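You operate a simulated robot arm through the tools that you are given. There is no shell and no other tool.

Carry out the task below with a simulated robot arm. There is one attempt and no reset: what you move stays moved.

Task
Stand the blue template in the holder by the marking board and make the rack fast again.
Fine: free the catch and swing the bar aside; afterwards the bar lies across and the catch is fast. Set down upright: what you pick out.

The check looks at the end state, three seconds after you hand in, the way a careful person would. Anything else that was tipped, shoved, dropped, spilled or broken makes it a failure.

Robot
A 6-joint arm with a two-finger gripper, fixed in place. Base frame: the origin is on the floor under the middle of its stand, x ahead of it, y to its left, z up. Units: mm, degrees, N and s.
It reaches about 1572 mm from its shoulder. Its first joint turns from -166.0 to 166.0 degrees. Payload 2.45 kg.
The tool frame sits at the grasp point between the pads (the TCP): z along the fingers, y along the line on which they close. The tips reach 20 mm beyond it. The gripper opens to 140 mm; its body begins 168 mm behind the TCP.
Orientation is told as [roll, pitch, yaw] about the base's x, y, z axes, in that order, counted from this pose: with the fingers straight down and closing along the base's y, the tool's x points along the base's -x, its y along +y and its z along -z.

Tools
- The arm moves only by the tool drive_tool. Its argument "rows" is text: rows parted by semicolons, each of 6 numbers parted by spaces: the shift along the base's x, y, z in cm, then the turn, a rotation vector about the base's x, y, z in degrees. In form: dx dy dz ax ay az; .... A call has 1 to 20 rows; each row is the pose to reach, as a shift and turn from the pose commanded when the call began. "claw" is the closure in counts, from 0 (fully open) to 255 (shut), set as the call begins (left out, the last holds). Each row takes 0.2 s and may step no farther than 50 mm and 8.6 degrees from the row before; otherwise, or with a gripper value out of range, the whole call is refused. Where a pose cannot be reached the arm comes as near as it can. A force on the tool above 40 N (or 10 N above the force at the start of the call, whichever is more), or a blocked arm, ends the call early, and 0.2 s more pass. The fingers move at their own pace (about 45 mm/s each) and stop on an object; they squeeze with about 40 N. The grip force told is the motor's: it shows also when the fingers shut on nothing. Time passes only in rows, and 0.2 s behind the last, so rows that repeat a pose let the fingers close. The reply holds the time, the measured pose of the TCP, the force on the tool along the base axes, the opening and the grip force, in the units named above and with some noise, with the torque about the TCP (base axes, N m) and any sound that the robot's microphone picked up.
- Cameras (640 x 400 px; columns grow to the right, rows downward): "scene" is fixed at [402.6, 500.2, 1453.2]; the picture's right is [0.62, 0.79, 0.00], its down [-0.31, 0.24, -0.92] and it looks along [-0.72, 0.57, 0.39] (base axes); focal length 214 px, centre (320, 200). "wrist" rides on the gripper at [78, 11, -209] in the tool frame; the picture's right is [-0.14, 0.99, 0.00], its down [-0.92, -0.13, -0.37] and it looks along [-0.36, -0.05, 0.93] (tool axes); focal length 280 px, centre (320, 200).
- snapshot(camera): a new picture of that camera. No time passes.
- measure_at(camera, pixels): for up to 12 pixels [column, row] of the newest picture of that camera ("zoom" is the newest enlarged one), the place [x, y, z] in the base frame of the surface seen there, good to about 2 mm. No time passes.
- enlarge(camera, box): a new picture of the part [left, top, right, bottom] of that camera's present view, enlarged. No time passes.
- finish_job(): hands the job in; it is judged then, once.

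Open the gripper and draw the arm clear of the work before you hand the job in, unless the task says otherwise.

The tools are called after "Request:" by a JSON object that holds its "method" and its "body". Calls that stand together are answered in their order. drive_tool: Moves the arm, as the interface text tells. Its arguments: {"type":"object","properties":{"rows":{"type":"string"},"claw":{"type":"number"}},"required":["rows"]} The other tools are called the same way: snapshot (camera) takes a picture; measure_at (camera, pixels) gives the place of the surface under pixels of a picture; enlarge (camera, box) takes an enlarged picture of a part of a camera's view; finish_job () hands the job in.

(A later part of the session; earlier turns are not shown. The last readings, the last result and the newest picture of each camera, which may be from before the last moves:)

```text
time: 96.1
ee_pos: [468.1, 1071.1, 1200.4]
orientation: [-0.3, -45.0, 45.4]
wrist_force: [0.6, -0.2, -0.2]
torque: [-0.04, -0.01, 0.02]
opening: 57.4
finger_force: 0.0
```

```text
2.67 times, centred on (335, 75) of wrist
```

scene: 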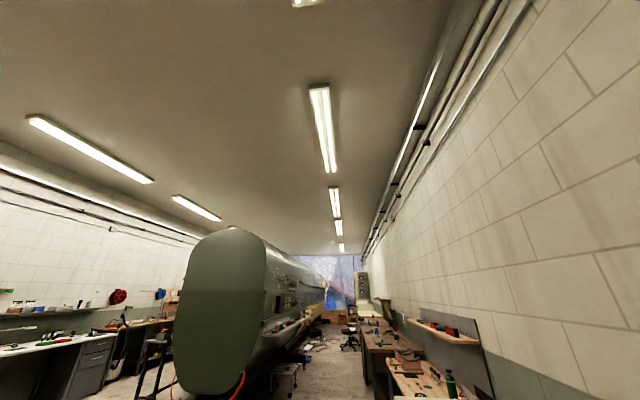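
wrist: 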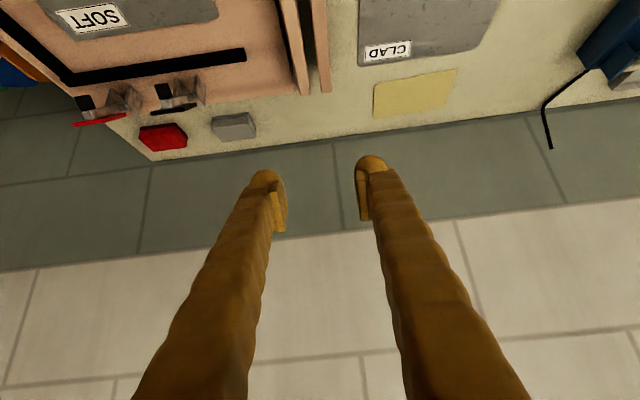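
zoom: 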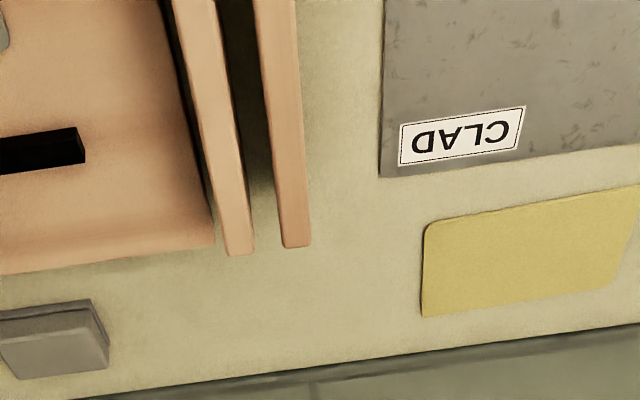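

Reach is fine here. I'll measure the slats' top edges and the slot floor in this zoom.

Request:
{"method": "measure_at", "body": {"camera": "zoom", "pixels": [[229, 245], [251, 245], [286, 238], [308, 238], [178, 20], [214, 20], [256, 20], [294, 20], [235, 60], [265, 200], [240, 252], [297, 244]]}}

Request:
{"method": "measure_at", "body": {"camera": "zoom", "pixels": [[200, 120], [230, 120], [270, 120], [300, 120], [250, 160], [262, 185], [268, 215], [245, 100], [225, 30], [235, 180], [245, 220], [272, 160]]}}

```text
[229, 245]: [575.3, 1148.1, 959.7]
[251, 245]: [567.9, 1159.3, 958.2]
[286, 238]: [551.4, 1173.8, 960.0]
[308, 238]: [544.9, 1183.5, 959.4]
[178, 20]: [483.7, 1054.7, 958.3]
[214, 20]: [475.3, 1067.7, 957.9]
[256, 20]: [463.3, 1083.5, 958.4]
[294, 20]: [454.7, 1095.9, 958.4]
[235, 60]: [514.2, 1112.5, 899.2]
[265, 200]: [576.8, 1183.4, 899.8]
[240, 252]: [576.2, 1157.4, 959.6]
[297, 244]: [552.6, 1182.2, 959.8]
```

```text
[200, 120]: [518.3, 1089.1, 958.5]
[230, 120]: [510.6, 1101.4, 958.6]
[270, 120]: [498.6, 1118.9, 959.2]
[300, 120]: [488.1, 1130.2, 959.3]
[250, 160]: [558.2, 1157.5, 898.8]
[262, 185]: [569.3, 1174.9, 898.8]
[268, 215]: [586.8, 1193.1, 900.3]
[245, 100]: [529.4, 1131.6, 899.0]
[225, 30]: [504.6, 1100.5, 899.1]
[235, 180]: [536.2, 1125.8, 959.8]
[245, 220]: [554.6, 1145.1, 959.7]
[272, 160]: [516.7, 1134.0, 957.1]
```

Slot measured: inner faces at u≈−418 and −439 (u=(x−y)/√2), floor z≈899, ends v≈1011–1227. Now I go back over the blue template at this height, with the tilt eased to 38° and the gap at ~40 mm.

Request:
{"method": "drive_tool", "body": {"rows": "2 -1.7 0 -1.2 1.2 -0.1; 5 -4.3 0 -2.5 2.5 -0.2; 8.4 -7.3 0 -3.7 3.7 -0.3; 11.8 -10.2 0 -4.9 4.9 -0.4; 15.2 -13.2 0 -4.9 4.9 -0.4; 18.6 -16.1 0 -4.9 4.9 -0.4; 22 -19.1 0 -4.9 4.9 -0.4; 25.4 -22 0 -4.9 4.9 -0.4; 28.8 -25 0 -4.9 4.9 -0.4; 32.2 -27.9 0 -4.9 4.9 -0.4; 35.6 -30.9 0 -4.9 4.9 -0.4; 39 -33.8 0 -4.9 4.9 -0.4; 42.4 -36.8 0 -4.9 4.9 -0.4; 44.4 -38.5 0 -4.9 4.9 -0.4; 44.4 -38.5 0 -4.9 4.9 -0.4", "claw": 182}}

Request:
{"method": "snapshot", "body": {"camera": "wrist"}}

```text
time: 99.3
ee_pos: [910.0, 684.2, 1198.4]
orientation: [-0.2, -38.2, 45.0]
wrist_force: [-0.2, -0.5, -0.2]
torque: [-0.02, -0.01, -0.01]
opening: 40.0
finger_force: 0.0
```

```text
taken
```

wrist: 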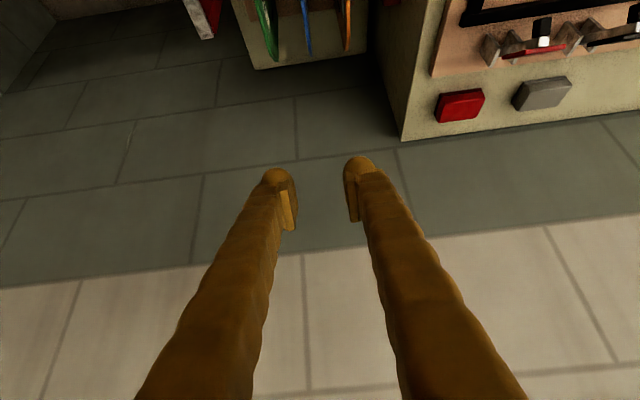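

Everything reachable. Now descend to a hover just above the templates (TCP z≈895).

Request:
{"method": "drive_tool", "body": {"rows": "0.1 0 -4.5 0 0 0; 0.2 0.1 -9 0 0 0; 0.2 0.1 -13.5 0 0 0; 0.2 0.1 -18 0 0 0; 0.2 0.1 -22.5 0 0 0; 0.2 0.1 -27 0 0 0; 0.2 0.1 -30.3 0 0 0; 0.2 0.1 -30.3 0 0 0"}}

Request:
{"method": "snapshot", "body": {"camera": "wrist"}}

Request:
{"method": "enlarge", "body": {"camera": "wrist", "box": [230, 60, 420, 240]}}

```text
time: 101.1
ee_pos: [911.1, 685.9, 894.5]
orientation: [-0.3, -38.1, 45.0]
wrist_force: [0.2, -0.1, 0.2]
torque: [-0.01, 0.05, 0.01]
opening: 40.2
finger_force: 0.1
```

```text
taken
```

wrist: 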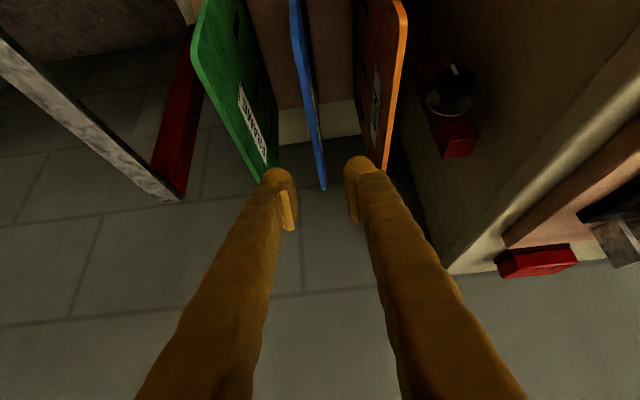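

```text
2.22 times, centred on (325, 150) of wrist
```

zoom: 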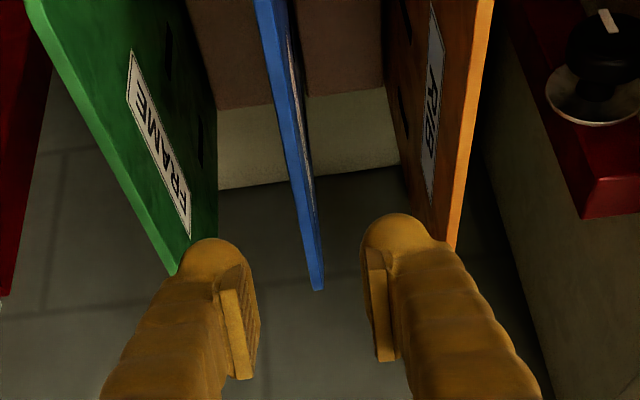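

The blue template is centred between the pads (around (318,180)). I'll lower straight down to TCP z≈797 so the pads straddle it.

Request:
{"method": "drive_tool", "body": {"rows": "0.08 -0.07 -2.5 0 0 0; 0.08 -0.07 -5 0 0 0; 0.08 -0.07 -7.5 0 0 0; 0.08 -0.07 -9.8 0 0 0; 0.08 -0.07 -9.8 0 0 0"}}

Request:
{"method": "snapshot", "body": {"camera": "wrist"}}

Request:
{"method": "enlarge", "body": {"camera": "wrist", "box": [230, 60, 420, 240]}}

```text
time: 102.3
ee_pos: [913.3, 684.1, 797.9]
orientation: [-0.3, -38.1, 45.0]
wrist_force: [0.0, -0.1, 0.3]
torque: [0.0, 0.01, 0.0]
opening: 40.0
finger_force: 0.1
```

```text
taken
```

wrist: 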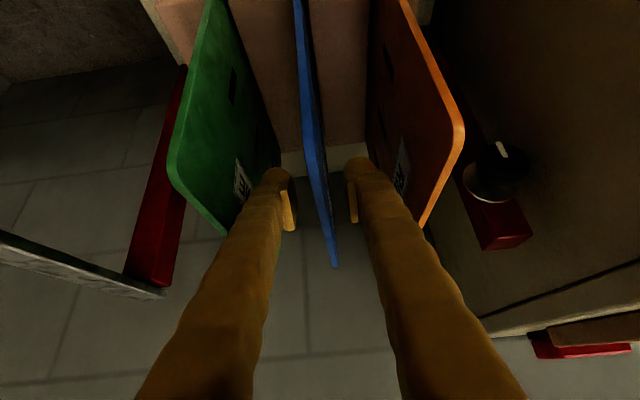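

```text
2.22 times, centred on (325, 150) of wrist
```

zoom: 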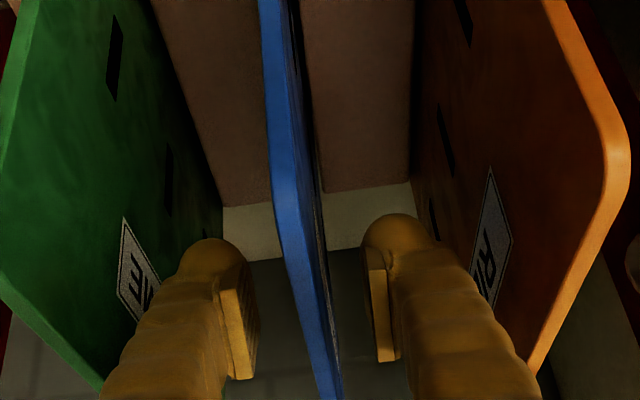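

Both fingers are clear of the neighbours. Closing on the blue template.

Request:
{"method": "drive_tool", "body": {"rows": "-0.08 0.08 0 0 0 0; -0.08 0.08 0 0 0 0; -0.08 0.08 0 0 0 0; -0.08 0.08 0 0 0 0", "claw": 255}}

```text
time: 103.3
ee_pos: [911.7, 683.5, 797.4]
orientation: [-0.3, -38.0, 44.9]
wrist_force: [-0.3, 0.9, 0.0]
torque: [0.08, 0.03, -0.05]
opening: 6.1
finger_force: 33.2
```

Gripped at 6.1 mm. Lift straight up 3 cm and check the load.

Request:
{"method": "drive_tool", "body": {"rows": "0 0 0.7 0 0 0; 0 0 1.5 0 0 0; 0 0 2.3 0 0 0; 0 0 3 0 0 0; 0 0 3 0 0 0"}}

Request:
{"method": "snapshot", "body": {"camera": "wrist"}}

```text
time: 104.5
ee_pos: [914.1, 684.6, 828.0]
orientation: [-0.1, -38.1, 45.0]
wrist_force: [0.3, 0.3, -3.1]
torque: [-0.07, 0.1, -0.02]
opening: 6.2
finger_force: 33.4
```

```text
taken
```

wrist: 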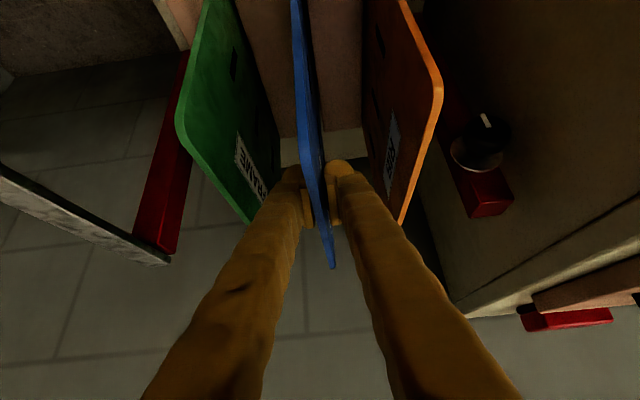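

Load ≈3 N, steady. Continue lifting straight up to TCP z≈1260.

Request:
{"method": "drive_tool", "body": {"rows": "0 0 3 0 0 0; 0 0 6.5 0 0 0; 0 0 10 0 0 0; 0 0 14 0 0 0; 0 0 18 0 0 0; 0 0 22 0 0 0; 0 0 26 0 0 0; 0 0 30 0 0 0; 0 0 34 0 0 0; 0 0 38 0 0 0; 0 0 41 0 0 0; 0 0 43.2 0 0 0; 0 0 43.2 0 0 0"}}

Request:
{"method": "snapshot", "body": {"camera": "wrist"}}

```text
time: 107.3
ee_pos: [911.2, 686.0, 1261.5]
orientation: [-0.3, -38.1, 45.0]
wrist_force: [0.2, 0.5, -3.2]
torque: [-0.05, 0.05, 0.0]
opening: 5.9
finger_force: 33.3
```

```text
taken
```

wrist: 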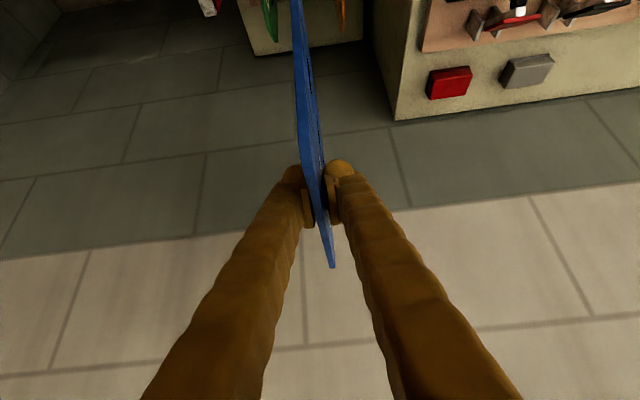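

Template secure. I'll measure points on it (its near edge from (294,3) down to (333,266)) to learn how far its bottom is below the grip.

Request:
{"method": "measure_at", "body": {"camera": "wrist", "pixels": [[294, 3], [295, 30], [297, 60], [299, 100], [301, 140], [305, 165], [312, 190], [320, 215], [327, 245], [332, 265], [305, 20], [310, 80]]}}

```text
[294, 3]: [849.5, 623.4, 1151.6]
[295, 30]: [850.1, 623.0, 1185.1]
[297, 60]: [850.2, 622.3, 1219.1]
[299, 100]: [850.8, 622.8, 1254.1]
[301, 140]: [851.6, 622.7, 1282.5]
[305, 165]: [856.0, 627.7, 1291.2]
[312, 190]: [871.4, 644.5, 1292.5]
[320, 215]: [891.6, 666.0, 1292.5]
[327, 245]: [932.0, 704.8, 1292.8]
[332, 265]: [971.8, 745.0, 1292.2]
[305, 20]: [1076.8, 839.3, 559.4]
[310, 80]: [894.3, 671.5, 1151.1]
```

The template hangs level (top z≈1292.5, ~230 mm below the grip is its bottom). I'll raise 4 cm more for clearance over the clamps (z≈1016), then carry it across to above the slot.

Request:
{"method": "drive_tool", "body": {"rows": "0 0 2 0 0 0; 0 0 4 0 0 0; -1.5 1.3 4 0 0 0; -4 3.6 4 0 0 0; -6.6 5.9 4 0 0 0; -9.2 8.2 4 0 0 0; -11.8 10.5 4 0 0 0; -14.4 12.8 4 0 0 0; -17 15.1 4 0 0 0; -19.6 17.4 4 0 0 0; -22.2 19.7 4 0 0 0; -24.8 22 4 0 0 0; -27.4 24.4 4 0 0 0; -30 26.7 4 0 0 0; -32.6 29 4 0 0 0; -35.2 31.3 4 0 0 0; -37.8 33.6 4 0 0 0; -40.4 35.9 4 0 0 0; -43 38.2 4 0 0 0; -44.1 39.2 4 0 0 0"}}

Request:
{"method": "snapshot", "body": {"camera": "wrist"}}

```text
time: 111.5
ee_pos: [472.2, 1077.9, 1300.1]
orientation: [-0.4, -38.2, 45.0]
wrist_force: [0.0, 0.3, -2.7]
torque: [-0.02, 0.06, 0.02]
opening: 6.2
finger_force: 33.6
```

```text
taken
```

wrist: 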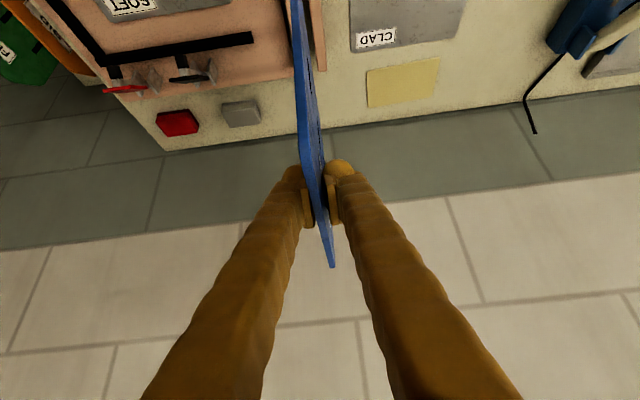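

Arrived over the holder with the clamps undisturbed. I'll measure the template's edge points here to set the exact lateral position before lowering.

Request:
{"method": "measure_at", "body": {"camera": "wrist", "pixels": [[294, 3], [297, 60], [299, 100], [301, 140], [307, 172], [312, 190], [316, 200], [320, 215], [324, 230], [327, 245], [332, 265], [320, 50]]}}

Request:
{"method": "enlarge", "body": {"camera": "wrist", "box": [260, 0, 360, 110]}}

```text
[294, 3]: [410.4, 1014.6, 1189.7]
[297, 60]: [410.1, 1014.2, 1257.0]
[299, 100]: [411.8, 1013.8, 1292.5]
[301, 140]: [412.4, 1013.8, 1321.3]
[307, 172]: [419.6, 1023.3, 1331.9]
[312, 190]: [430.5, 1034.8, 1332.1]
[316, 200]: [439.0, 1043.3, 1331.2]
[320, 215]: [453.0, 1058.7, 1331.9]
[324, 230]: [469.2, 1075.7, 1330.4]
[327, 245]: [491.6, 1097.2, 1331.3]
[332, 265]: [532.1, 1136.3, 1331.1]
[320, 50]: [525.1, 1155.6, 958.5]
```

```text
3.64 times, centred on (310, 55) of wrist
```

zoom: 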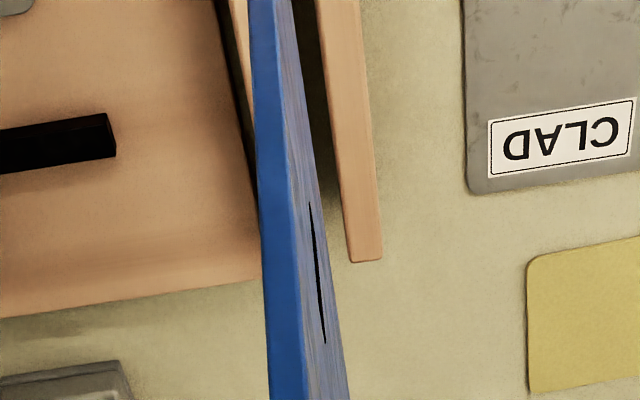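

Template centre is at u≈−427.5, slot centre ≈−428.7, so only ~1 mm correction is needed. Lower to just above the slats (TCP z≈1215) first.

Request:
{"method": "drive_tool", "body": {"rows": "-0.07 0.07 -2 0 0 0; -0.07 0.07 -4 0 0 0; -0.07 0.07 -6 0 0 0; -0.07 0.07 -8.5 0 0 0; -0.07 0.07 -8.5 0 0 0"}}

Request:
{"method": "snapshot", "body": {"camera": "wrist"}}

Request:
{"method": "enlarge", "body": {"camera": "wrist", "box": [260, 0, 360, 110]}}

```text
time: 112.7
ee_pos: [470.7, 1078.4, 1215.3]
orientation: [-0.3, -38.2, 45.0]
wrist_force: [0.6, 0.2, -4.3]
torque: [-0.06, 0.08, -0.01]
opening: 6.0
finger_force: 34.0
```

```text
taken
```

wrist: 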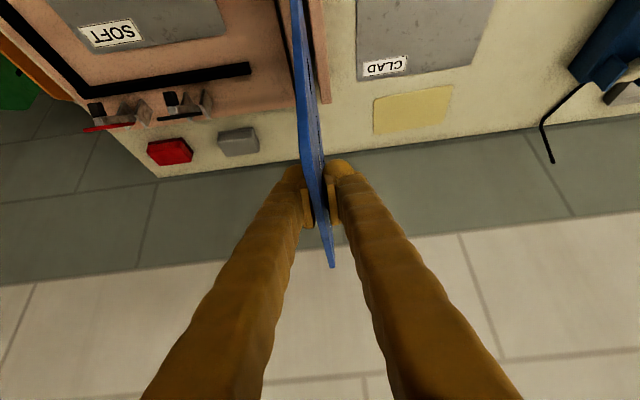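

```text
3.64 times, centred on (310, 55) of wrist
```

zoom: 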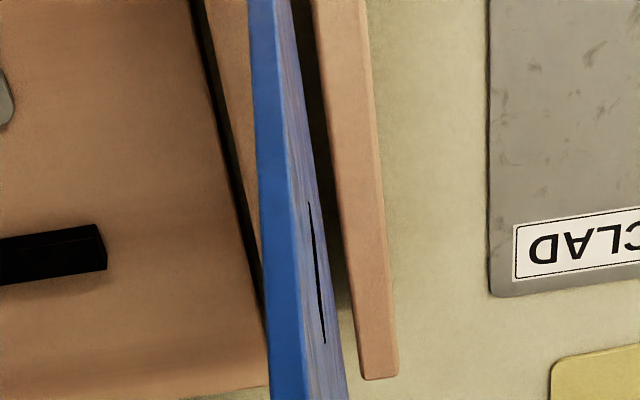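

Alignment looks right (dark slot visible alongside the template). Lower into the slot to TCP z≈1145, with the force guard watching.

Request:
{"method": "drive_tool", "body": {"rows": "0 0 -1.2 0 0 0; 0 0 -2.4 0 0 0; 0 0 -3.6 0 0 0; 0 0 -4.8 0 0 0; 0 0 -6 0 0 0; 0 0 -7 0 0 0; 0 0 -7 0 0 0"}}

```text
time: 114.3
ee_pos: [471.6, 1076.8, 1145.1]
orientation: [-0.3, -38.2, 45.0]
wrist_force: [-0.2, -0.1, -3.6]
torque: [-0.1, 0.1, -0.04]
opening: 5.8
finger_force: 33.6
```

No contact yet (only the 3.6 N weight). Lower another 1.2 cm slowly.

Request:
{"method": "drive_tool", "body": {"rows": "0 0 -0.4 0 0 0; 0 0 -0.8 0 0 0; 0 0 -1.2 0 0 0; 0 0 -1.2 0 0 0"}}

```text
time: 115.3
ee_pos: [471.9, 1079.0, 1135.9]
orientation: [-0.2, -38.2, 44.9]
wrist_force: [-0.5, -0.3, 27.8]
torque: [0.18, -0.16, -0.01]
opening: 6.2
finger_force: 33.9
```

The bottom touched the floor (27.8 N up at z≈1136). I'll ease up by about 2.5 mm to take off the push, then check.

Request:
{"method": "drive_tool", "body": {"rows": "0 0 0.15 0 0 0; 0 0 0.25 0 0 0; 0 0 0.25 0 0 0"}}

Request:
{"method": "snapshot", "body": {"camera": "wrist"}}

Request:
{"method": "measure_at", "body": {"camera": "wrist", "pixels": [[294, 3], [297, 60], [301, 140], [307, 172], [312, 190], [320, 215], [327, 245], [332, 265]]}}

```text
time: 116.1
ee_pos: [472.5, 1078.4, 1134.9]
orientation: [-0.3, -38.0, 45.1]
wrist_force: [3.6, 3.5, 10.5]
torque: [0.16, -0.13, -0.04]
opening: 6.2
finger_force: 34.4
```

```text
taken
```

wrist: 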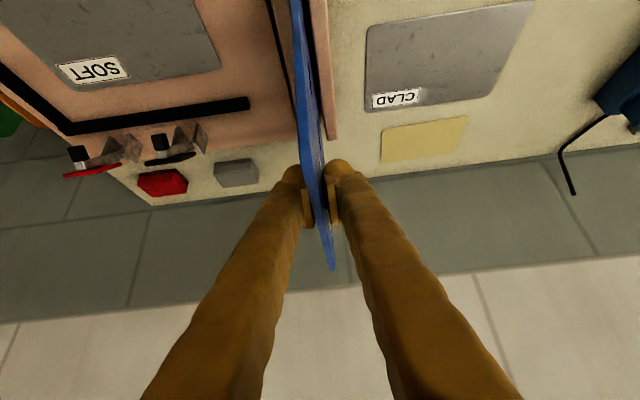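

```text
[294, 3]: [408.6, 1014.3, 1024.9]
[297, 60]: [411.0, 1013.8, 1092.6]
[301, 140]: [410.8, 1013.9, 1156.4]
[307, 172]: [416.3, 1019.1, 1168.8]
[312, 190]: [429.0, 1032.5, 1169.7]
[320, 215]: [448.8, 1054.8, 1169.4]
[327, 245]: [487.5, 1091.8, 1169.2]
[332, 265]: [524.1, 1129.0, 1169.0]
```

The template stands on the floor of the slot, top level at z≈1169. So it doesn't flop over on release, I'll set it close to the rack-side slat with a slight (2°) lean onto it: lift 4 mm, shift and tilt.

Request:
{"method": "drive_tool", "body": {"rows": "0 0 0.3 0 0 0; 0 0 0.5 0 0 0; 0.3 -0.3 0.5 0.5 0.5 0; 0.6 -0.6 0.5 1 1 0; 0.83 -0.83 0.5 1.41 1.41 0; 0.83 -0.83 0.5 1.41 1.41 0"}}

Request:
{"method": "snapshot", "body": {"camera": "wrist"}}

Request:
{"method": "measure_at", "body": {"camera": "wrist", "pixels": [[294, 3], [297, 60], [301, 140], [307, 172], [312, 190], [320, 215], [327, 245], [332, 265]]}}

```text
time: 117.5
ee_pos: [479.8, 1069.4, 1140.5]
orientation: [2.3, -38.1, 43.5]
wrist_force: [0.3, 1.2, -4.1]
torque: [0.03, 0.12, -0.03]
opening: 6.1
finger_force: 33.6
```

```text
taken
```

wrist: 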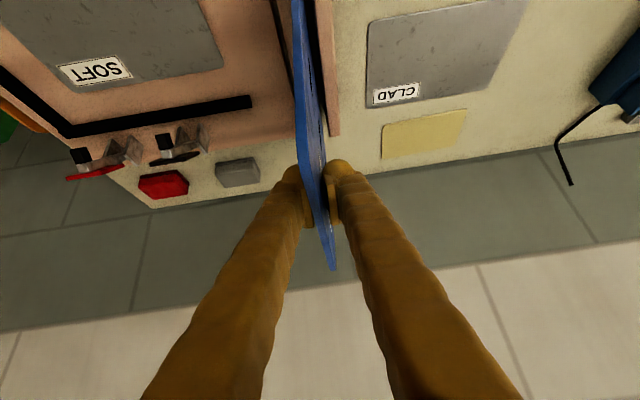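

```text
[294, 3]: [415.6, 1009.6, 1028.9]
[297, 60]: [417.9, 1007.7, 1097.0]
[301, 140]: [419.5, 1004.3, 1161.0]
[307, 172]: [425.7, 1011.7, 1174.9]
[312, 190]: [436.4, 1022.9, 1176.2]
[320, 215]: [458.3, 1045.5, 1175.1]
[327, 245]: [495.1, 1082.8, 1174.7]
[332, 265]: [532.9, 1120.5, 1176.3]
```

Leaning 2° as intended, force shows only its weight. Lower 4 mm to touch the floor.

Request:
{"method": "drive_tool", "body": {"rows": "0 0 -0.2 0 0 0; 0 0 -0.4 0 0 0; 0 0 -0.4 0 0 0"}}

```text
time: 118.3
ee_pos: [479.8, 1068.7, 1135.7]
orientation: [2.3, -38.1, 43.3]
wrist_force: [0.6, 0.1, -4.0]
torque: [-0.01, 0.07, -0.03]
opening: 6.0
finger_force: 33.9
```

Still hanging free; lower another 2 mm.

Request:
{"method": "drive_tool", "body": {"rows": "0 0 -0.1 0 0 0; 0 0 -0.2 0 0 0; 0 0 -0.2 0 0 0"}}

```text
time: 119.1
ee_pos: [478.9, 1068.9, 1134.6]
orientation: [2.4, -38.1, 43.4]
wrist_force: [0.6, 1.1, 5.6]
torque: [-0.47, 0.53, -0.02]
opening: 6.0
finger_force: 33.1
```

Touching (≈9 N on the floor). Release by opening to ~40 mm.

Request:
{"method": "drive_tool", "body": {"rows": "0 0 0 0 0 0; 0 0 0 0 0 0; 0 0 0 0 0 0; 0 0 0 0 0 0", "claw": 182}}

Request:
{"method": "snapshot", "body": {"camera": "wrist"}}

Request:
{"method": "enlarge", "body": {"camera": "wrist", "box": [240, 0, 400, 280]}}

```text
time: 120.1
ee_pos: [479.2, 1070.1, 1135.0]
orientation: [2.3, -38.0, 43.4]
wrist_force: [0.2, 0.1, -0.4]
torque: [0.01, 0.03, 0.02]
opening: 40.1
finger_force: 0.0
```

```text
taken
```

wrist: 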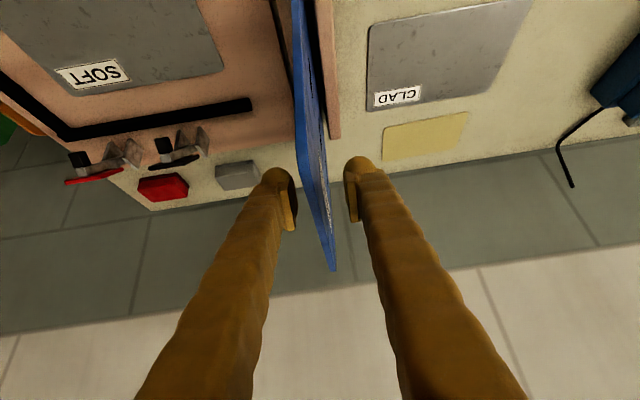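

```text
1.43 times, centred on (320, 140) of wrist
```

zoom: 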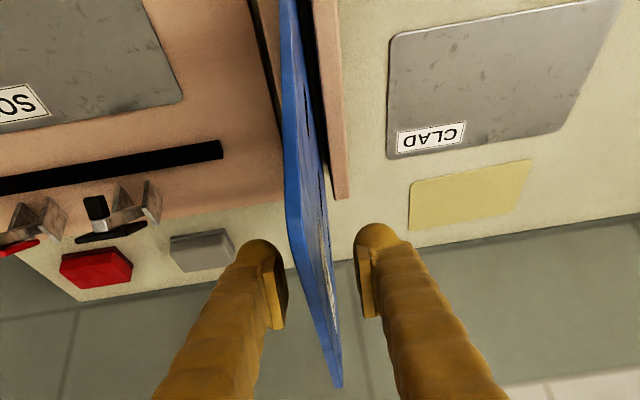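

The template stands by itself. I'll withdraw the open fingers back along the tool axis and measure its lean.

Request:
{"method": "drive_tool", "body": {"rows": "-0.6 -0.7 1.2 0 0 0; -1.4 -1.6 2.7 0 0 0; -2.6 -2.9 5 0 0 0; -4.2 -4.5 8 0 0 0; -6.2 -6.8 11.8 0 0 0; -7.8 -8.4 14.8 0 0 0; -7.8 -8.4 14.8 0 0 0"}}

Request:
{"method": "snapshot", "body": {"camera": "wrist"}}

```text
time: 121.7
ee_pos: [399.9, 985.5, 1284.8]
orientation: [2.4, -38.1, 43.4]
wrist_force: [0.5, 0.3, -0.7]
torque: [-0.03, -0.01, -0.01]
opening: 40.2
finger_force: 0.1
```

```text
taken
```

wrist: 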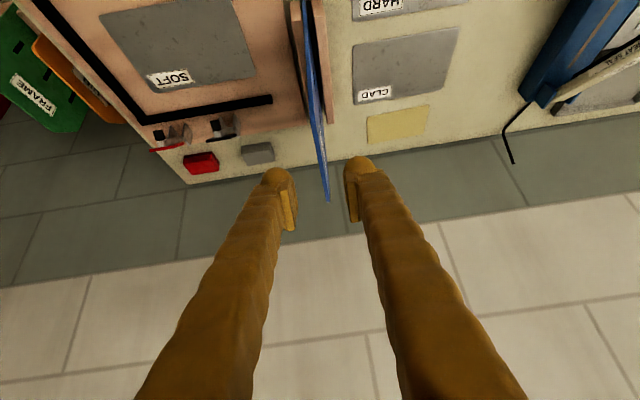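

Request:
{"method": "enlarge", "body": {"camera": "wrist", "box": [260, 0, 370, 210]}}

Request:
{"method": "measure_at", "body": {"camera": "wrist", "pixels": [[304, 10], [306, 40], [309, 70], [312, 100], [316, 125], [320, 150], [324, 180], [327, 198], [302, 3], [310, 50], [317, 100], [308, 85]]}}

```text
1.90 times, centred on (315, 105) of wrist
```

zoom: 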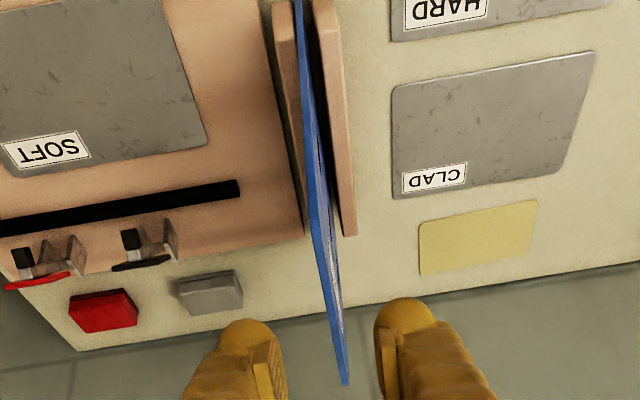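

```text
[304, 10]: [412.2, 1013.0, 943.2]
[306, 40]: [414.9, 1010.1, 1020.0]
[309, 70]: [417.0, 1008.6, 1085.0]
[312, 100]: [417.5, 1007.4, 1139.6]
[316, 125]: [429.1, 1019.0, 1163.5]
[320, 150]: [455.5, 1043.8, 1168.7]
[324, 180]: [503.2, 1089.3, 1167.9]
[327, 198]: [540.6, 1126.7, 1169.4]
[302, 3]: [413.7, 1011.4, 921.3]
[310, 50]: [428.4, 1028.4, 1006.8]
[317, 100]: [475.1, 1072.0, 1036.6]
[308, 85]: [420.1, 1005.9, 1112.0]
```

The template stands in the holder with only about 2° lean, resting on the slat. Now I'll go back to the bar: untilt the tool and travel high over the board to above the handle at about (877,426).

Request:
{"method": "drive_tool", "body": {"rows": "2.5 -2.9 0 -2.4 2.1 0.1; 5 -5.9 0 -4.7 4.3 0.1; 7.5 -8.8 0 -7.1 6.4 0.2; 10 -11.8 0 -9.4 8.5 0.2; 12.6 -14.7 0 -11.8 10.6 0.3; 15.1 -17.6 0 -14.2 12.8 0.4; 17.6 -20.6 0 -16.5 14.9 0.4; 20.1 -23.5 -2.3 -18.9 17 0.5; 22.6 -26.5 -4.6 -21.2 19.1 0.5; 25.1 -29.4 -6.9 -23.6 21.3 0.6; 27.6 -32.4 -9.2 -25.9 23.4 0.6; 30.1 -35.3 -11.5 -28.3 25.5 0.7; 32.6 -38.2 -13.8 -28.3 25.5 0.7; 35.1 -41.2 -16.1 -28.3 25.5 0.7; 37.7 -44.1 -18.4 -28.3 25.5 0.7; 40.2 -47.1 -20.7 -28.3 25.5 0.7; 42.7 -50 -23 -28.3 25.5 0.7; 45.2 -53 -25.3 -28.3 25.5 0.7; 47.7 -55.9 -27.5 -28.3 25.5 0.7", "claw": 150}}

Request:
{"method": "snapshot", "body": {"camera": "wrist"}}

```text
time: 125.7
ee_pos: [877.5, 425.5, 1009.6]
orientation: [-0.3, 0.0, 45.2]
wrist_force: [-0.5, 0.0, 0.4]
torque: [0.0, -0.01, -0.01]
opening: 57.7
finger_force: 0.1
```

```text
taken
```

wrist: 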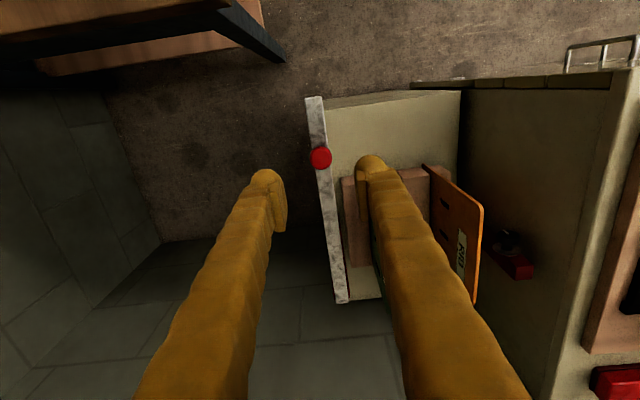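

Vertical again over the handle, which appears at (320,158). I'll measure its centre before descending.

Request:
{"method": "measure_at", "body": {"camera": "wrist", "pixels": [[320, 149], [320, 167], [311, 158], [330, 158], [307, 99], [321, 98], [336, 300], [347, 300]]}}

```text
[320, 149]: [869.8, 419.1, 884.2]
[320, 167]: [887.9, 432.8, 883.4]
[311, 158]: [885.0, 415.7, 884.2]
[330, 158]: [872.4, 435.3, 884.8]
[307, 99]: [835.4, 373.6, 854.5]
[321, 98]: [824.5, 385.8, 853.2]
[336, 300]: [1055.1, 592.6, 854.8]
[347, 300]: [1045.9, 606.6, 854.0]
```

Handle centre ≈(878.7,425.8). Descend to TCP z≈877 and grip.

Request:
{"method": "drive_tool", "body": {"rows": "0.1 0 -3 0 0 0; 0.1 0 -6 0 0 0; 0.1 0 -9 0 0 0; 0.1 0 -11.5 0 0 0; 0.1 0 -13.2 0 0 0; 0.1 0 -13.2 0 0 0"}}

Request:
{"method": "drive_tool", "body": {"rows": "0 0 0 0 0 0; 0 0 0 0 0 0; 0 0 0 0 0 0", "claw": 255}}

```text
time: 127.1
ee_pos: [878.6, 426.0, 875.3]
orientation: [-0.2, -0.2, 45.0]
wrist_force: [-0.8, 0.8, -0.5]
torque: [-0.02, 0.0, -0.01]
opening: 57.8
finger_force: 0.2
```

```text
time: 127.9
ee_pos: [878.0, 426.9, 876.2]
orientation: [-0.2, -0.1, 45.0]
wrist_force: [0.2, -0.4, -1.5]
torque: [0.02, -0.04, -0.05]
opening: 23.8
finger_force: 28.4
```

Gripped (23.8 mm). I refit the pivot to about (1042,595), radius 235.6. Now swing the bar back along that arc, first to about 10° short of closed.

Request:
{"method": "drive_tool", "body": {"rows": "-1.41 1.49 0 0 0 -5; -2.69 3.11 0 0 0 -10; -3.82 4.82 0 0 0 -15; -4.8 6.63 0 0 0 -20; -5.62 8.51 0 0 0 -25; -6.27 10.46 0 0 0 -30; -6.75 12.46 0 0 0 -35; -7.05 14.49 0 0 0 -40; -7.17 16.55 0 0 0 -45; -7.11 18.6 0 0 0 -50; -6.88 20.64 0 0 0 -55; -6.47 22.65 0 0 0 -60; -5.88 24.62 0 0 0 -65; -5.13 26.53 0 0 0 -70; -4.21 28.37 0 0 0 -75; -3.13 30.13 0 0 0 -80; -3.13 30.13 0 0 0 -80"}}

Request:
{"method": "snapshot", "body": {"camera": "wrist"}}

```text
time: 131.5
ee_pos: [849.4, 729.0, 875.3]
orientation: [-0.3, -0.1, -35.0]
wrist_force: [2.3, -0.1, 0.7]
torque: [-0.03, -0.14, 0.07]
opening: 23.3
finger_force: 45.2
```

```text
taken
```

wrist: 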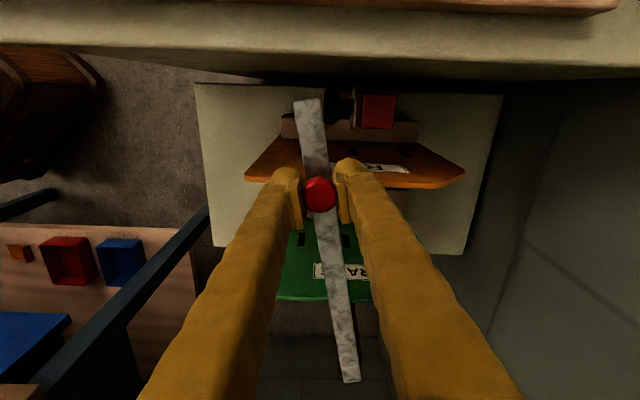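

Forces are tiny. Now the last ~11° to the closed position.

Request:
{"method": "drive_tool", "body": {"rows": "0.6 0.8 0 0 0 -2.5; 1.22 1.65 0 0 0 -5; 1.9 2.4 0 0 0 -7.5; 2.59 3.18 0 0 0 -10; 3 3.6 0 0 0 -11.4; 3 3.6 0 0 0 -11.4"}}

Request:
{"method": "snapshot", "body": {"camera": "wrist"}}

Request:
{"method": "enlarge", "body": {"camera": "wrist", "box": [260, 70, 400, 210]}}

```text
time: 132.9
ee_pos: [878.1, 763.1, 875.7]
orientation: [-0.5, 0.0, -46.4]
wrist_force: [-12.5, -25.4, 6.5]
torque: [-0.19, -0.06, -0.05]
opening: 23.8
finger_force: 45.1
```

```text
taken
```

wrist: 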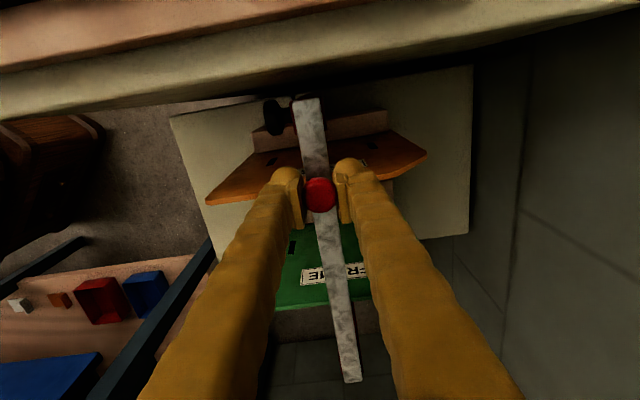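

```text
2.86 times, centred on (330, 140) of wrist
```

zoom: 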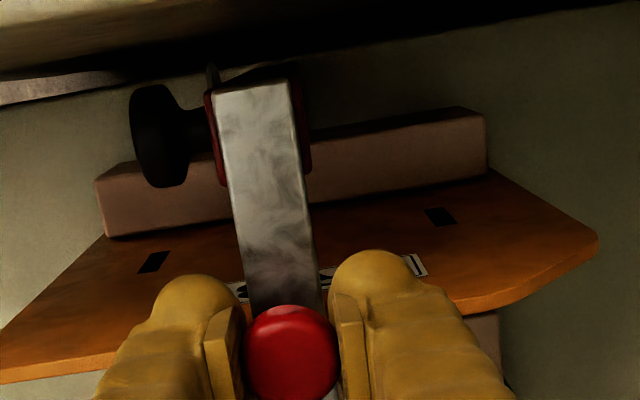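

A 27 N push-back shows the bar has reached its closed stop, lying over the catch post again. I'll relax 1 mm and release, then rise.

Request:
{"method": "drive_tool", "body": {"rows": "-0.08 -0.1 0 0 0 0; -0.08 -0.1 0 0 0 0"}}

Request:
{"method": "drive_tool", "body": {"rows": "0 0 0 0 0 0; 0 0 0 0 0 0; 0 0 0 0 0 0", "claw": 150}}

Request:
{"method": "drive_tool", "body": {"rows": "0 0 3 0 0 0; 0 0 6.5 0 0 0; 0 0 10 0 0 0; 0 0 14 0 0 0; 0 0 18 0 0 0; 0 0 22 0 0 0"}}

Request:
{"method": "snapshot", "body": {"camera": "wrist"}}

```text
time: 133.5
ee_pos: [879.1, 762.8, 875.2]
orientation: [-0.2, -0.2, -46.4]
wrist_force: [5.0, -10.4, 4.0]
torque: [-0.03, -0.04, 0.02]
opening: 23.5
finger_force: 45.0
```

```text
time: 134.3
ee_pos: [877.5, 761.8, 875.4]
orientation: [-0.3, -0.1, -46.4]
wrist_force: [0.5, 0.0, 0.7]
torque: [0.0, 0.02, 0.01]
opening: 57.8
finger_force: 0.0
```

```text
time: 135.7
ee_pos: [876.9, 761.3, 1095.4]
orientation: [-0.3, -0.1, -46.4]
wrist_force: [-0.3, -0.2, 0.1]
torque: [-0.04, 0.05, -0.02]
opening: 57.7
finger_force: 0.1
```

```text
taken
```

wrist: 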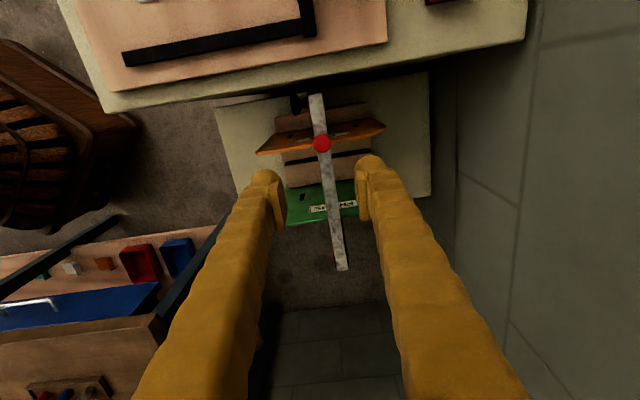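

The bar lies across with the handle at (322,144). I'll measure it to compare to the original position.

Request:
{"method": "measure_at", "body": {"camera": "wrist", "pixels": [[322, 137], [322, 151], [314, 144], [330, 144], [310, 97], [323, 96], [335, 268], [346, 268], [328, 190], [316, 120], [327, 120]]}}

```text
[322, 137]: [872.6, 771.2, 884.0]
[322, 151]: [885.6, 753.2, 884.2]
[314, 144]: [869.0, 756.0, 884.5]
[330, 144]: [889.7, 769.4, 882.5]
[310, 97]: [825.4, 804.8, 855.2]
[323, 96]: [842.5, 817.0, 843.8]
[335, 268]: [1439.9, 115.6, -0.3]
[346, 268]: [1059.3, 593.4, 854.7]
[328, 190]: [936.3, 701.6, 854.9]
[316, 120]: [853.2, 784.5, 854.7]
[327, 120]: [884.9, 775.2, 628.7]
```

Bar is back where it started. Now to refasten the catch: first return to the yaw/position where I can tilt within the arm's plane (tool yaw ≈36° at (831,608,1113)).

Request:
{"method": "drive_tool", "body": {"rows": "-0.4 -1.5 0.2 0 0 8.26; -0.9 -3 0.4 0 0 16.5; -1.4 -4.6 0.6 0 0 24.8; -1.8 -6.1 0.8 0 0 33; -2.3 -7.7 1 0 0 41.3; -2.8 -9.2 1.2 0 0 49.6; -3.2 -10.7 1.4 0 0 57.8; -3.7 -12.3 1.6 0 0 66.1; -4.1 -13.8 1.8 0 0 74.3; -4.6 -15.3 1.8 0 0 82.6", "claw": 155}}

Request:
{"method": "drive_tool", "body": {"rows": "0 0 0 4.8 -6.6 0; 0 0 0 9.7 -13.2 0; 0 0 0 14.5 -19.8 0; 0 0 0 19.3 -26.4 0; 0 0 0 24.2 -33 0; 0 0 0 29 -39.6 0; 0 0 0 33.9 -46.2 0; 0 0 0 38.7 -52.8 0; 0 0 0 43.5 -59.4 0; 0 0 0 48.4 -66 0; 0 0 0 53.2 -72.6 0; 0 0 0 53.2 -72.6 0"}}

```text
time: 137.9
ee_pos: [830.7, 609.2, 1112.0]
orientation: [-0.3, -0.2, 36.4]
wrist_force: [1.1, -1.0, 0.0]
torque: [0.01, -0.02, 0.0]
opening: 55.0
finger_force: 0.0
```

```text
time: 140.5
ee_pos: [832.3, 608.1, 1113.0]
orientation: [-174.7, -89.8, -149.4]
wrist_force: [1.3, -0.4, 0.8]
torque: [-0.01, 0.0, -0.01]
opening: 54.8
finger_force: 0.0
out of reach, approached as far as the arm can: row 7
```

Crossed cleanly to level (pitch −89.8). Now roll −90° about the tool axis while backing off and descending partway in front of the rack.

Request:
{"method": "drive_tool", "body": {"rows": "-0.9 -0.4 -1 -6.6 -4.8 0; -1.8 -0.7 -2 -13.2 -9.7 0; -2.7 -1.1 -3 -19.8 -14.5 0; -3.6 -1.5 -4 -26.4 -19.3 0; -4.5 -1.9 -5 -33 -24.2 0; -5.4 -2.3 -6 -39.6 -29 0; -6.3 -2.6 -7 -46.2 -33.9 0; -7.2 -3 -8 -52.8 -38.7 0; -8.1 -3.4 -9 -59.4 -43.5 0; -9 -3.8 -10 -66 -48.4 0; -9.8 -4.1 -11.3 -72.6 -53.2 0; -9.8 -4.1 -11.3 -72.6 -53.2 0"}}

Request:
{"method": "snapshot", "body": {"camera": "wrist"}}

```text
time: 143.1
ee_pos: [732.3, 567.7, 999.8]
orientation: [-90.3, 0.1, 126.3]
wrist_force: [0.1, -0.2, -0.4]
torque: [-0.02, -0.02, 0.03]
opening: 55.1
finger_force: 0.1
```

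```text
taken
```

wrist: 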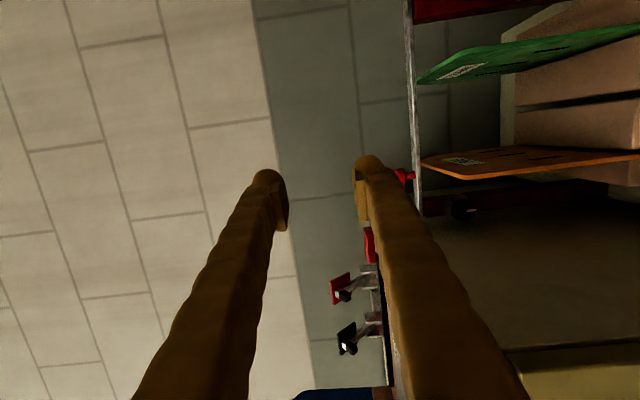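

Exactly level with the camera on the open side. Descend to z≈794 and yaw to azimuth 60°.

Request:
{"method": "drive_tool", "body": {"rows": "0 0 -3.4 0 0 4; 0.1 0 -6.8 0 0 8; 0.1 0 -10.2 0 0 12; 0.1 0 -13.6 0 0 16; 0.2 0 -17 0 0 20; 0.2 0 -20.6 0 0 23.7; 0.2 0 -20.6 0 0 23.7"}}

Request:
{"method": "snapshot", "body": {"camera": "wrist"}}

```text
time: 144.7
ee_pos: [733.6, 569.6, 793.0]
orientation: [-90.3, 0.0, 150.1]
wrist_force: [0.5, -0.4, 0.2]
torque: [0.0, -0.03, 0.01]
opening: 54.9
finger_force: 0.1
```

```text
taken
```

wrist: 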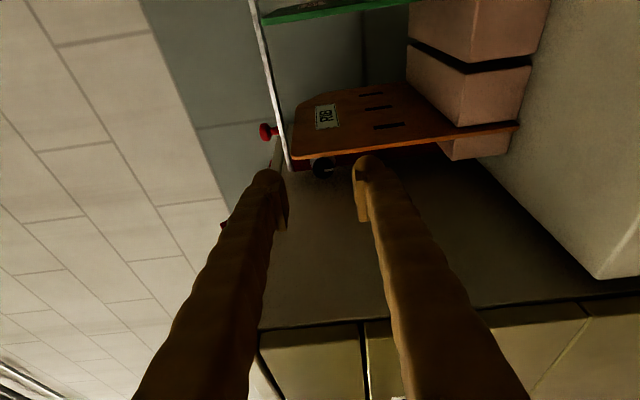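

Same pre-grasp line as before. Move to 80 mm short of the knob and pre-roll −24° so I have a full stroke for turning back clockwise.

Request:
{"method": "drive_tool", "body": {"rows": "0.5 3.5 0.1 0 0 0; 1.2 7 0.1 0 0 0; 2.2 10.3 0.1 -5.6 -5.6 0; 3.5 13.1 0.1 -11.3 -11.3 0; 3.5 13.1 0.1 -17 -17 0; 3.5 13.1 0.1 -17 -17 0"}}

Request:
{"method": "snapshot", "body": {"camera": "wrist"}}

Request:
{"method": "enlarge", "body": {"camera": "wrist", "box": [250, 110, 390, 230]}}

```text
time: 146.1
ee_pos: [769.5, 697.9, 795.2]
orientation: [-83.8, 23.3, 151.4]
wrist_force: [0.2, 0.5, 0.4]
torque: [0.03, 0.02, 0.02]
opening: 55.0
finger_force: 0.1
```

```text
taken
```

wrist: 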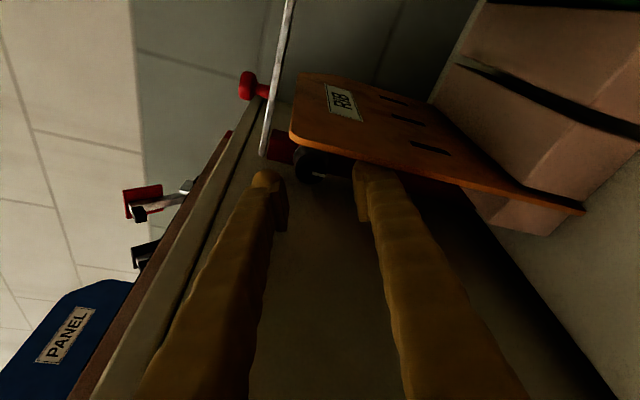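

```text
3.33 times, centred on (320, 170) of wrist
```

zoom: 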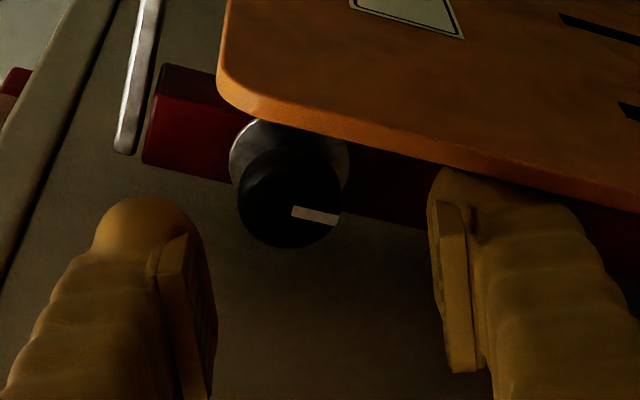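

The blue PANEL template is also visible standing in its holder at (60,350). I'll narrow the gap to ~39 mm and move in to the known grasp point (805.5,766,795).

Request:
{"method": "drive_tool", "body": {"rows": "0 0 0.3 0 0 0; 1 1.9 0.3 0 0 0; 2 3.8 0.2 0 0 0; 2.8 5.3 0.1 0 0 0; 3.3 6.2 0 0 0 0; 3.6 6.85 -0.05 0 0 0; 3.6 6.85 -0.05 0 0 0", "claw": 184}}

Request:
{"method": "snapshot", "body": {"camera": "wrist"}}

Request:
{"method": "enlarge", "body": {"camera": "wrist", "box": [260, 140, 390, 240]}}

```text
time: 147.7
ee_pos: [805.4, 769.4, 795.0]
orientation: [-83.8, 23.3, 151.4]
wrist_force: [0.6, 0.2, -0.1]
torque: [-0.02, 0.01, -0.01]
opening: 39.0
finger_force: 0.1
```

```text
taken
```

wrist: 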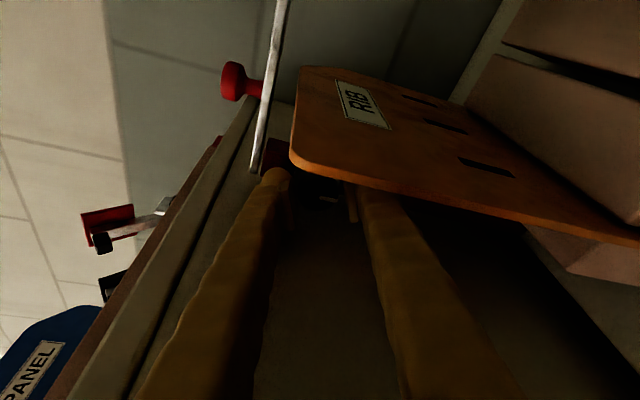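

```text
4.00 times, centred on (325, 190) of wrist
```

zoom: 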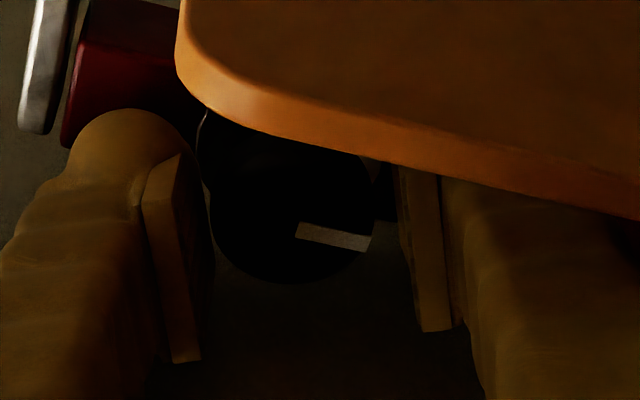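

The knob is between the pads (slightly toward the upper finger); I'll shift up 2 mm and close on it.

Request:
{"method": "drive_tool", "body": {"rows": "-0.05 0 0.2 0 0 0; -0.05 0 0.2 0 0 0"}}

Request:
{"method": "drive_tool", "body": {"rows": "0 0 0 0 0 0; 0 0 0 0 0 0; 0 0 0 0 0 0", "claw": 255}}

```text
time: 148.3
ee_pos: [806.0, 768.3, 797.6]
orientation: [-83.7, 23.2, 151.4]
wrist_force: [0.2, 0.9, 0.2]
torque: [-0.01, 0.03, -0.01]
opening: 38.8
finger_force: 0.0
```

```text
time: 149.1
ee_pos: [804.5, 768.2, 796.8]
orientation: [-83.7, 23.2, 151.4]
wrist_force: [0.9, 2.5, -2.2]
torque: [0.04, -0.04, 0.03]
opening: 31.9
finger_force: 44.8
```

Gripped with small side forces. Turn clockwise (back) by 48° about the knob axis.

Request:
{"method": "drive_tool", "body": {"rows": "0 0 -0.03 3.4 3.4 0; 0 0 -0.07 6.8 6.8 0; 0 0 -0.1 10.2 10.2 0; 0 0 -0.13 13.6 13.6 0; 0 0 -0.17 17 17 0; 0 0 -0.2 20.4 20.4 0; 0 0 -0.23 23.8 23.8 0; 0 0 -0.27 27.2 27.2 0; 0 0 -0.3 30.6 30.6 0; 0 0 -0.33 34 34 0; 0 0 -0.33 34 34 0"}}

Request:
{"method": "snapshot", "body": {"camera": "wrist"}}

Request:
{"method": "enlarge", "body": {"camera": "wrist", "box": [260, 140, 390, 240]}}

```text
time: 151.5
ee_pos: [806.4, 769.3, 792.9]
orientation: [-97.1, -23.2, 151.4]
wrist_force: [-13.0, -13.7, 9.2]
torque: [0.22, -0.16, 0.2]
opening: 31.6
finger_force: 45.4
```

```text
taken
```

wrist: 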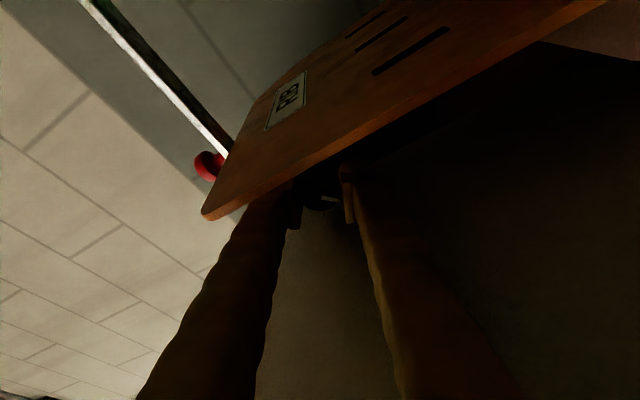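

```text
4.00 times, centred on (325, 190) of wrist
```

zoom: 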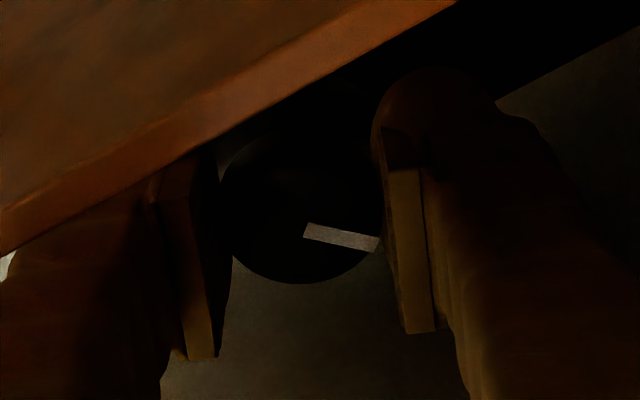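

The line kept its place relative to the pads, so the knob has turned ~48° back. Release slightly, back out 2 mm, and roll back for the second stroke.

Request:
{"method": "drive_tool", "body": {"rows": "0 0 0 0 0 0; -0.15 -0.2 0 0 0 0; -0.15 -0.2 0 0 0 0", "claw": 184}}

Request:
{"method": "drive_tool", "body": {"rows": "0 0 0.03 -3.4 -3.4 0; 0 0 0.07 -6.8 -6.8 0; 0 0 0.1 -10.2 -10.2 0; 0 0 0.13 -13.6 -13.6 0; 0 0 0.17 -17 -17 0; 0 0 0.2 -20.4 -20.4 0; 0 0 0.23 -23.8 -23.8 0; 0 0 0.27 -27.2 -27.2 0; 0 0 0.3 -30.6 -30.6 0; 0 0 0.33 -34 -34 0; 0 0 0.33 -34 -34 0"}}

Request:
{"method": "snapshot", "body": {"camera": "wrist"}}

Request:
{"method": "enlarge", "body": {"camera": "wrist", "box": [260, 140, 390, 240]}}

```text
time: 152.3
ee_pos: [805.0, 766.7, 793.2]
orientation: [-96.9, -23.3, 151.4]
wrist_force: [-1.4, -0.3, 0.4]
torque: [0.02, 0.02, -0.04]
opening: 38.7
finger_force: 0.0
```

```text
time: 154.7
ee_pos: [804.6, 765.5, 796.5]
orientation: [-83.7, 23.3, 151.5]
wrist_force: [-0.5, 0.1, 0.2]
torque: [-0.02, -0.03, -0.01]
opening: 39.0
finger_force: 0.1
```

```text
taken
```

wrist: 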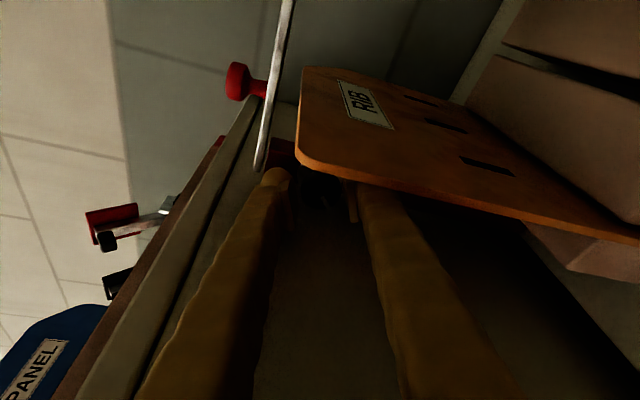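

```text
4.00 times, centred on (325, 190) of wrist
```

zoom: 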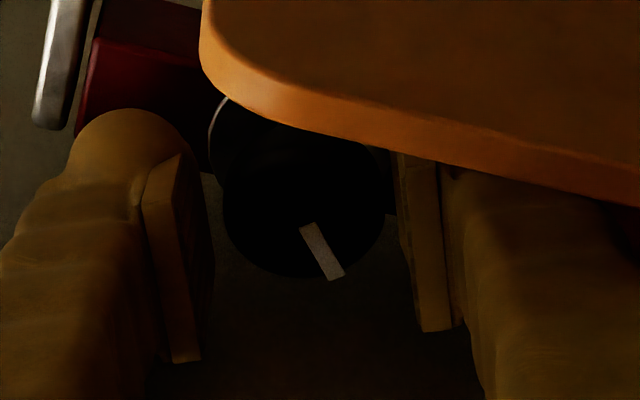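

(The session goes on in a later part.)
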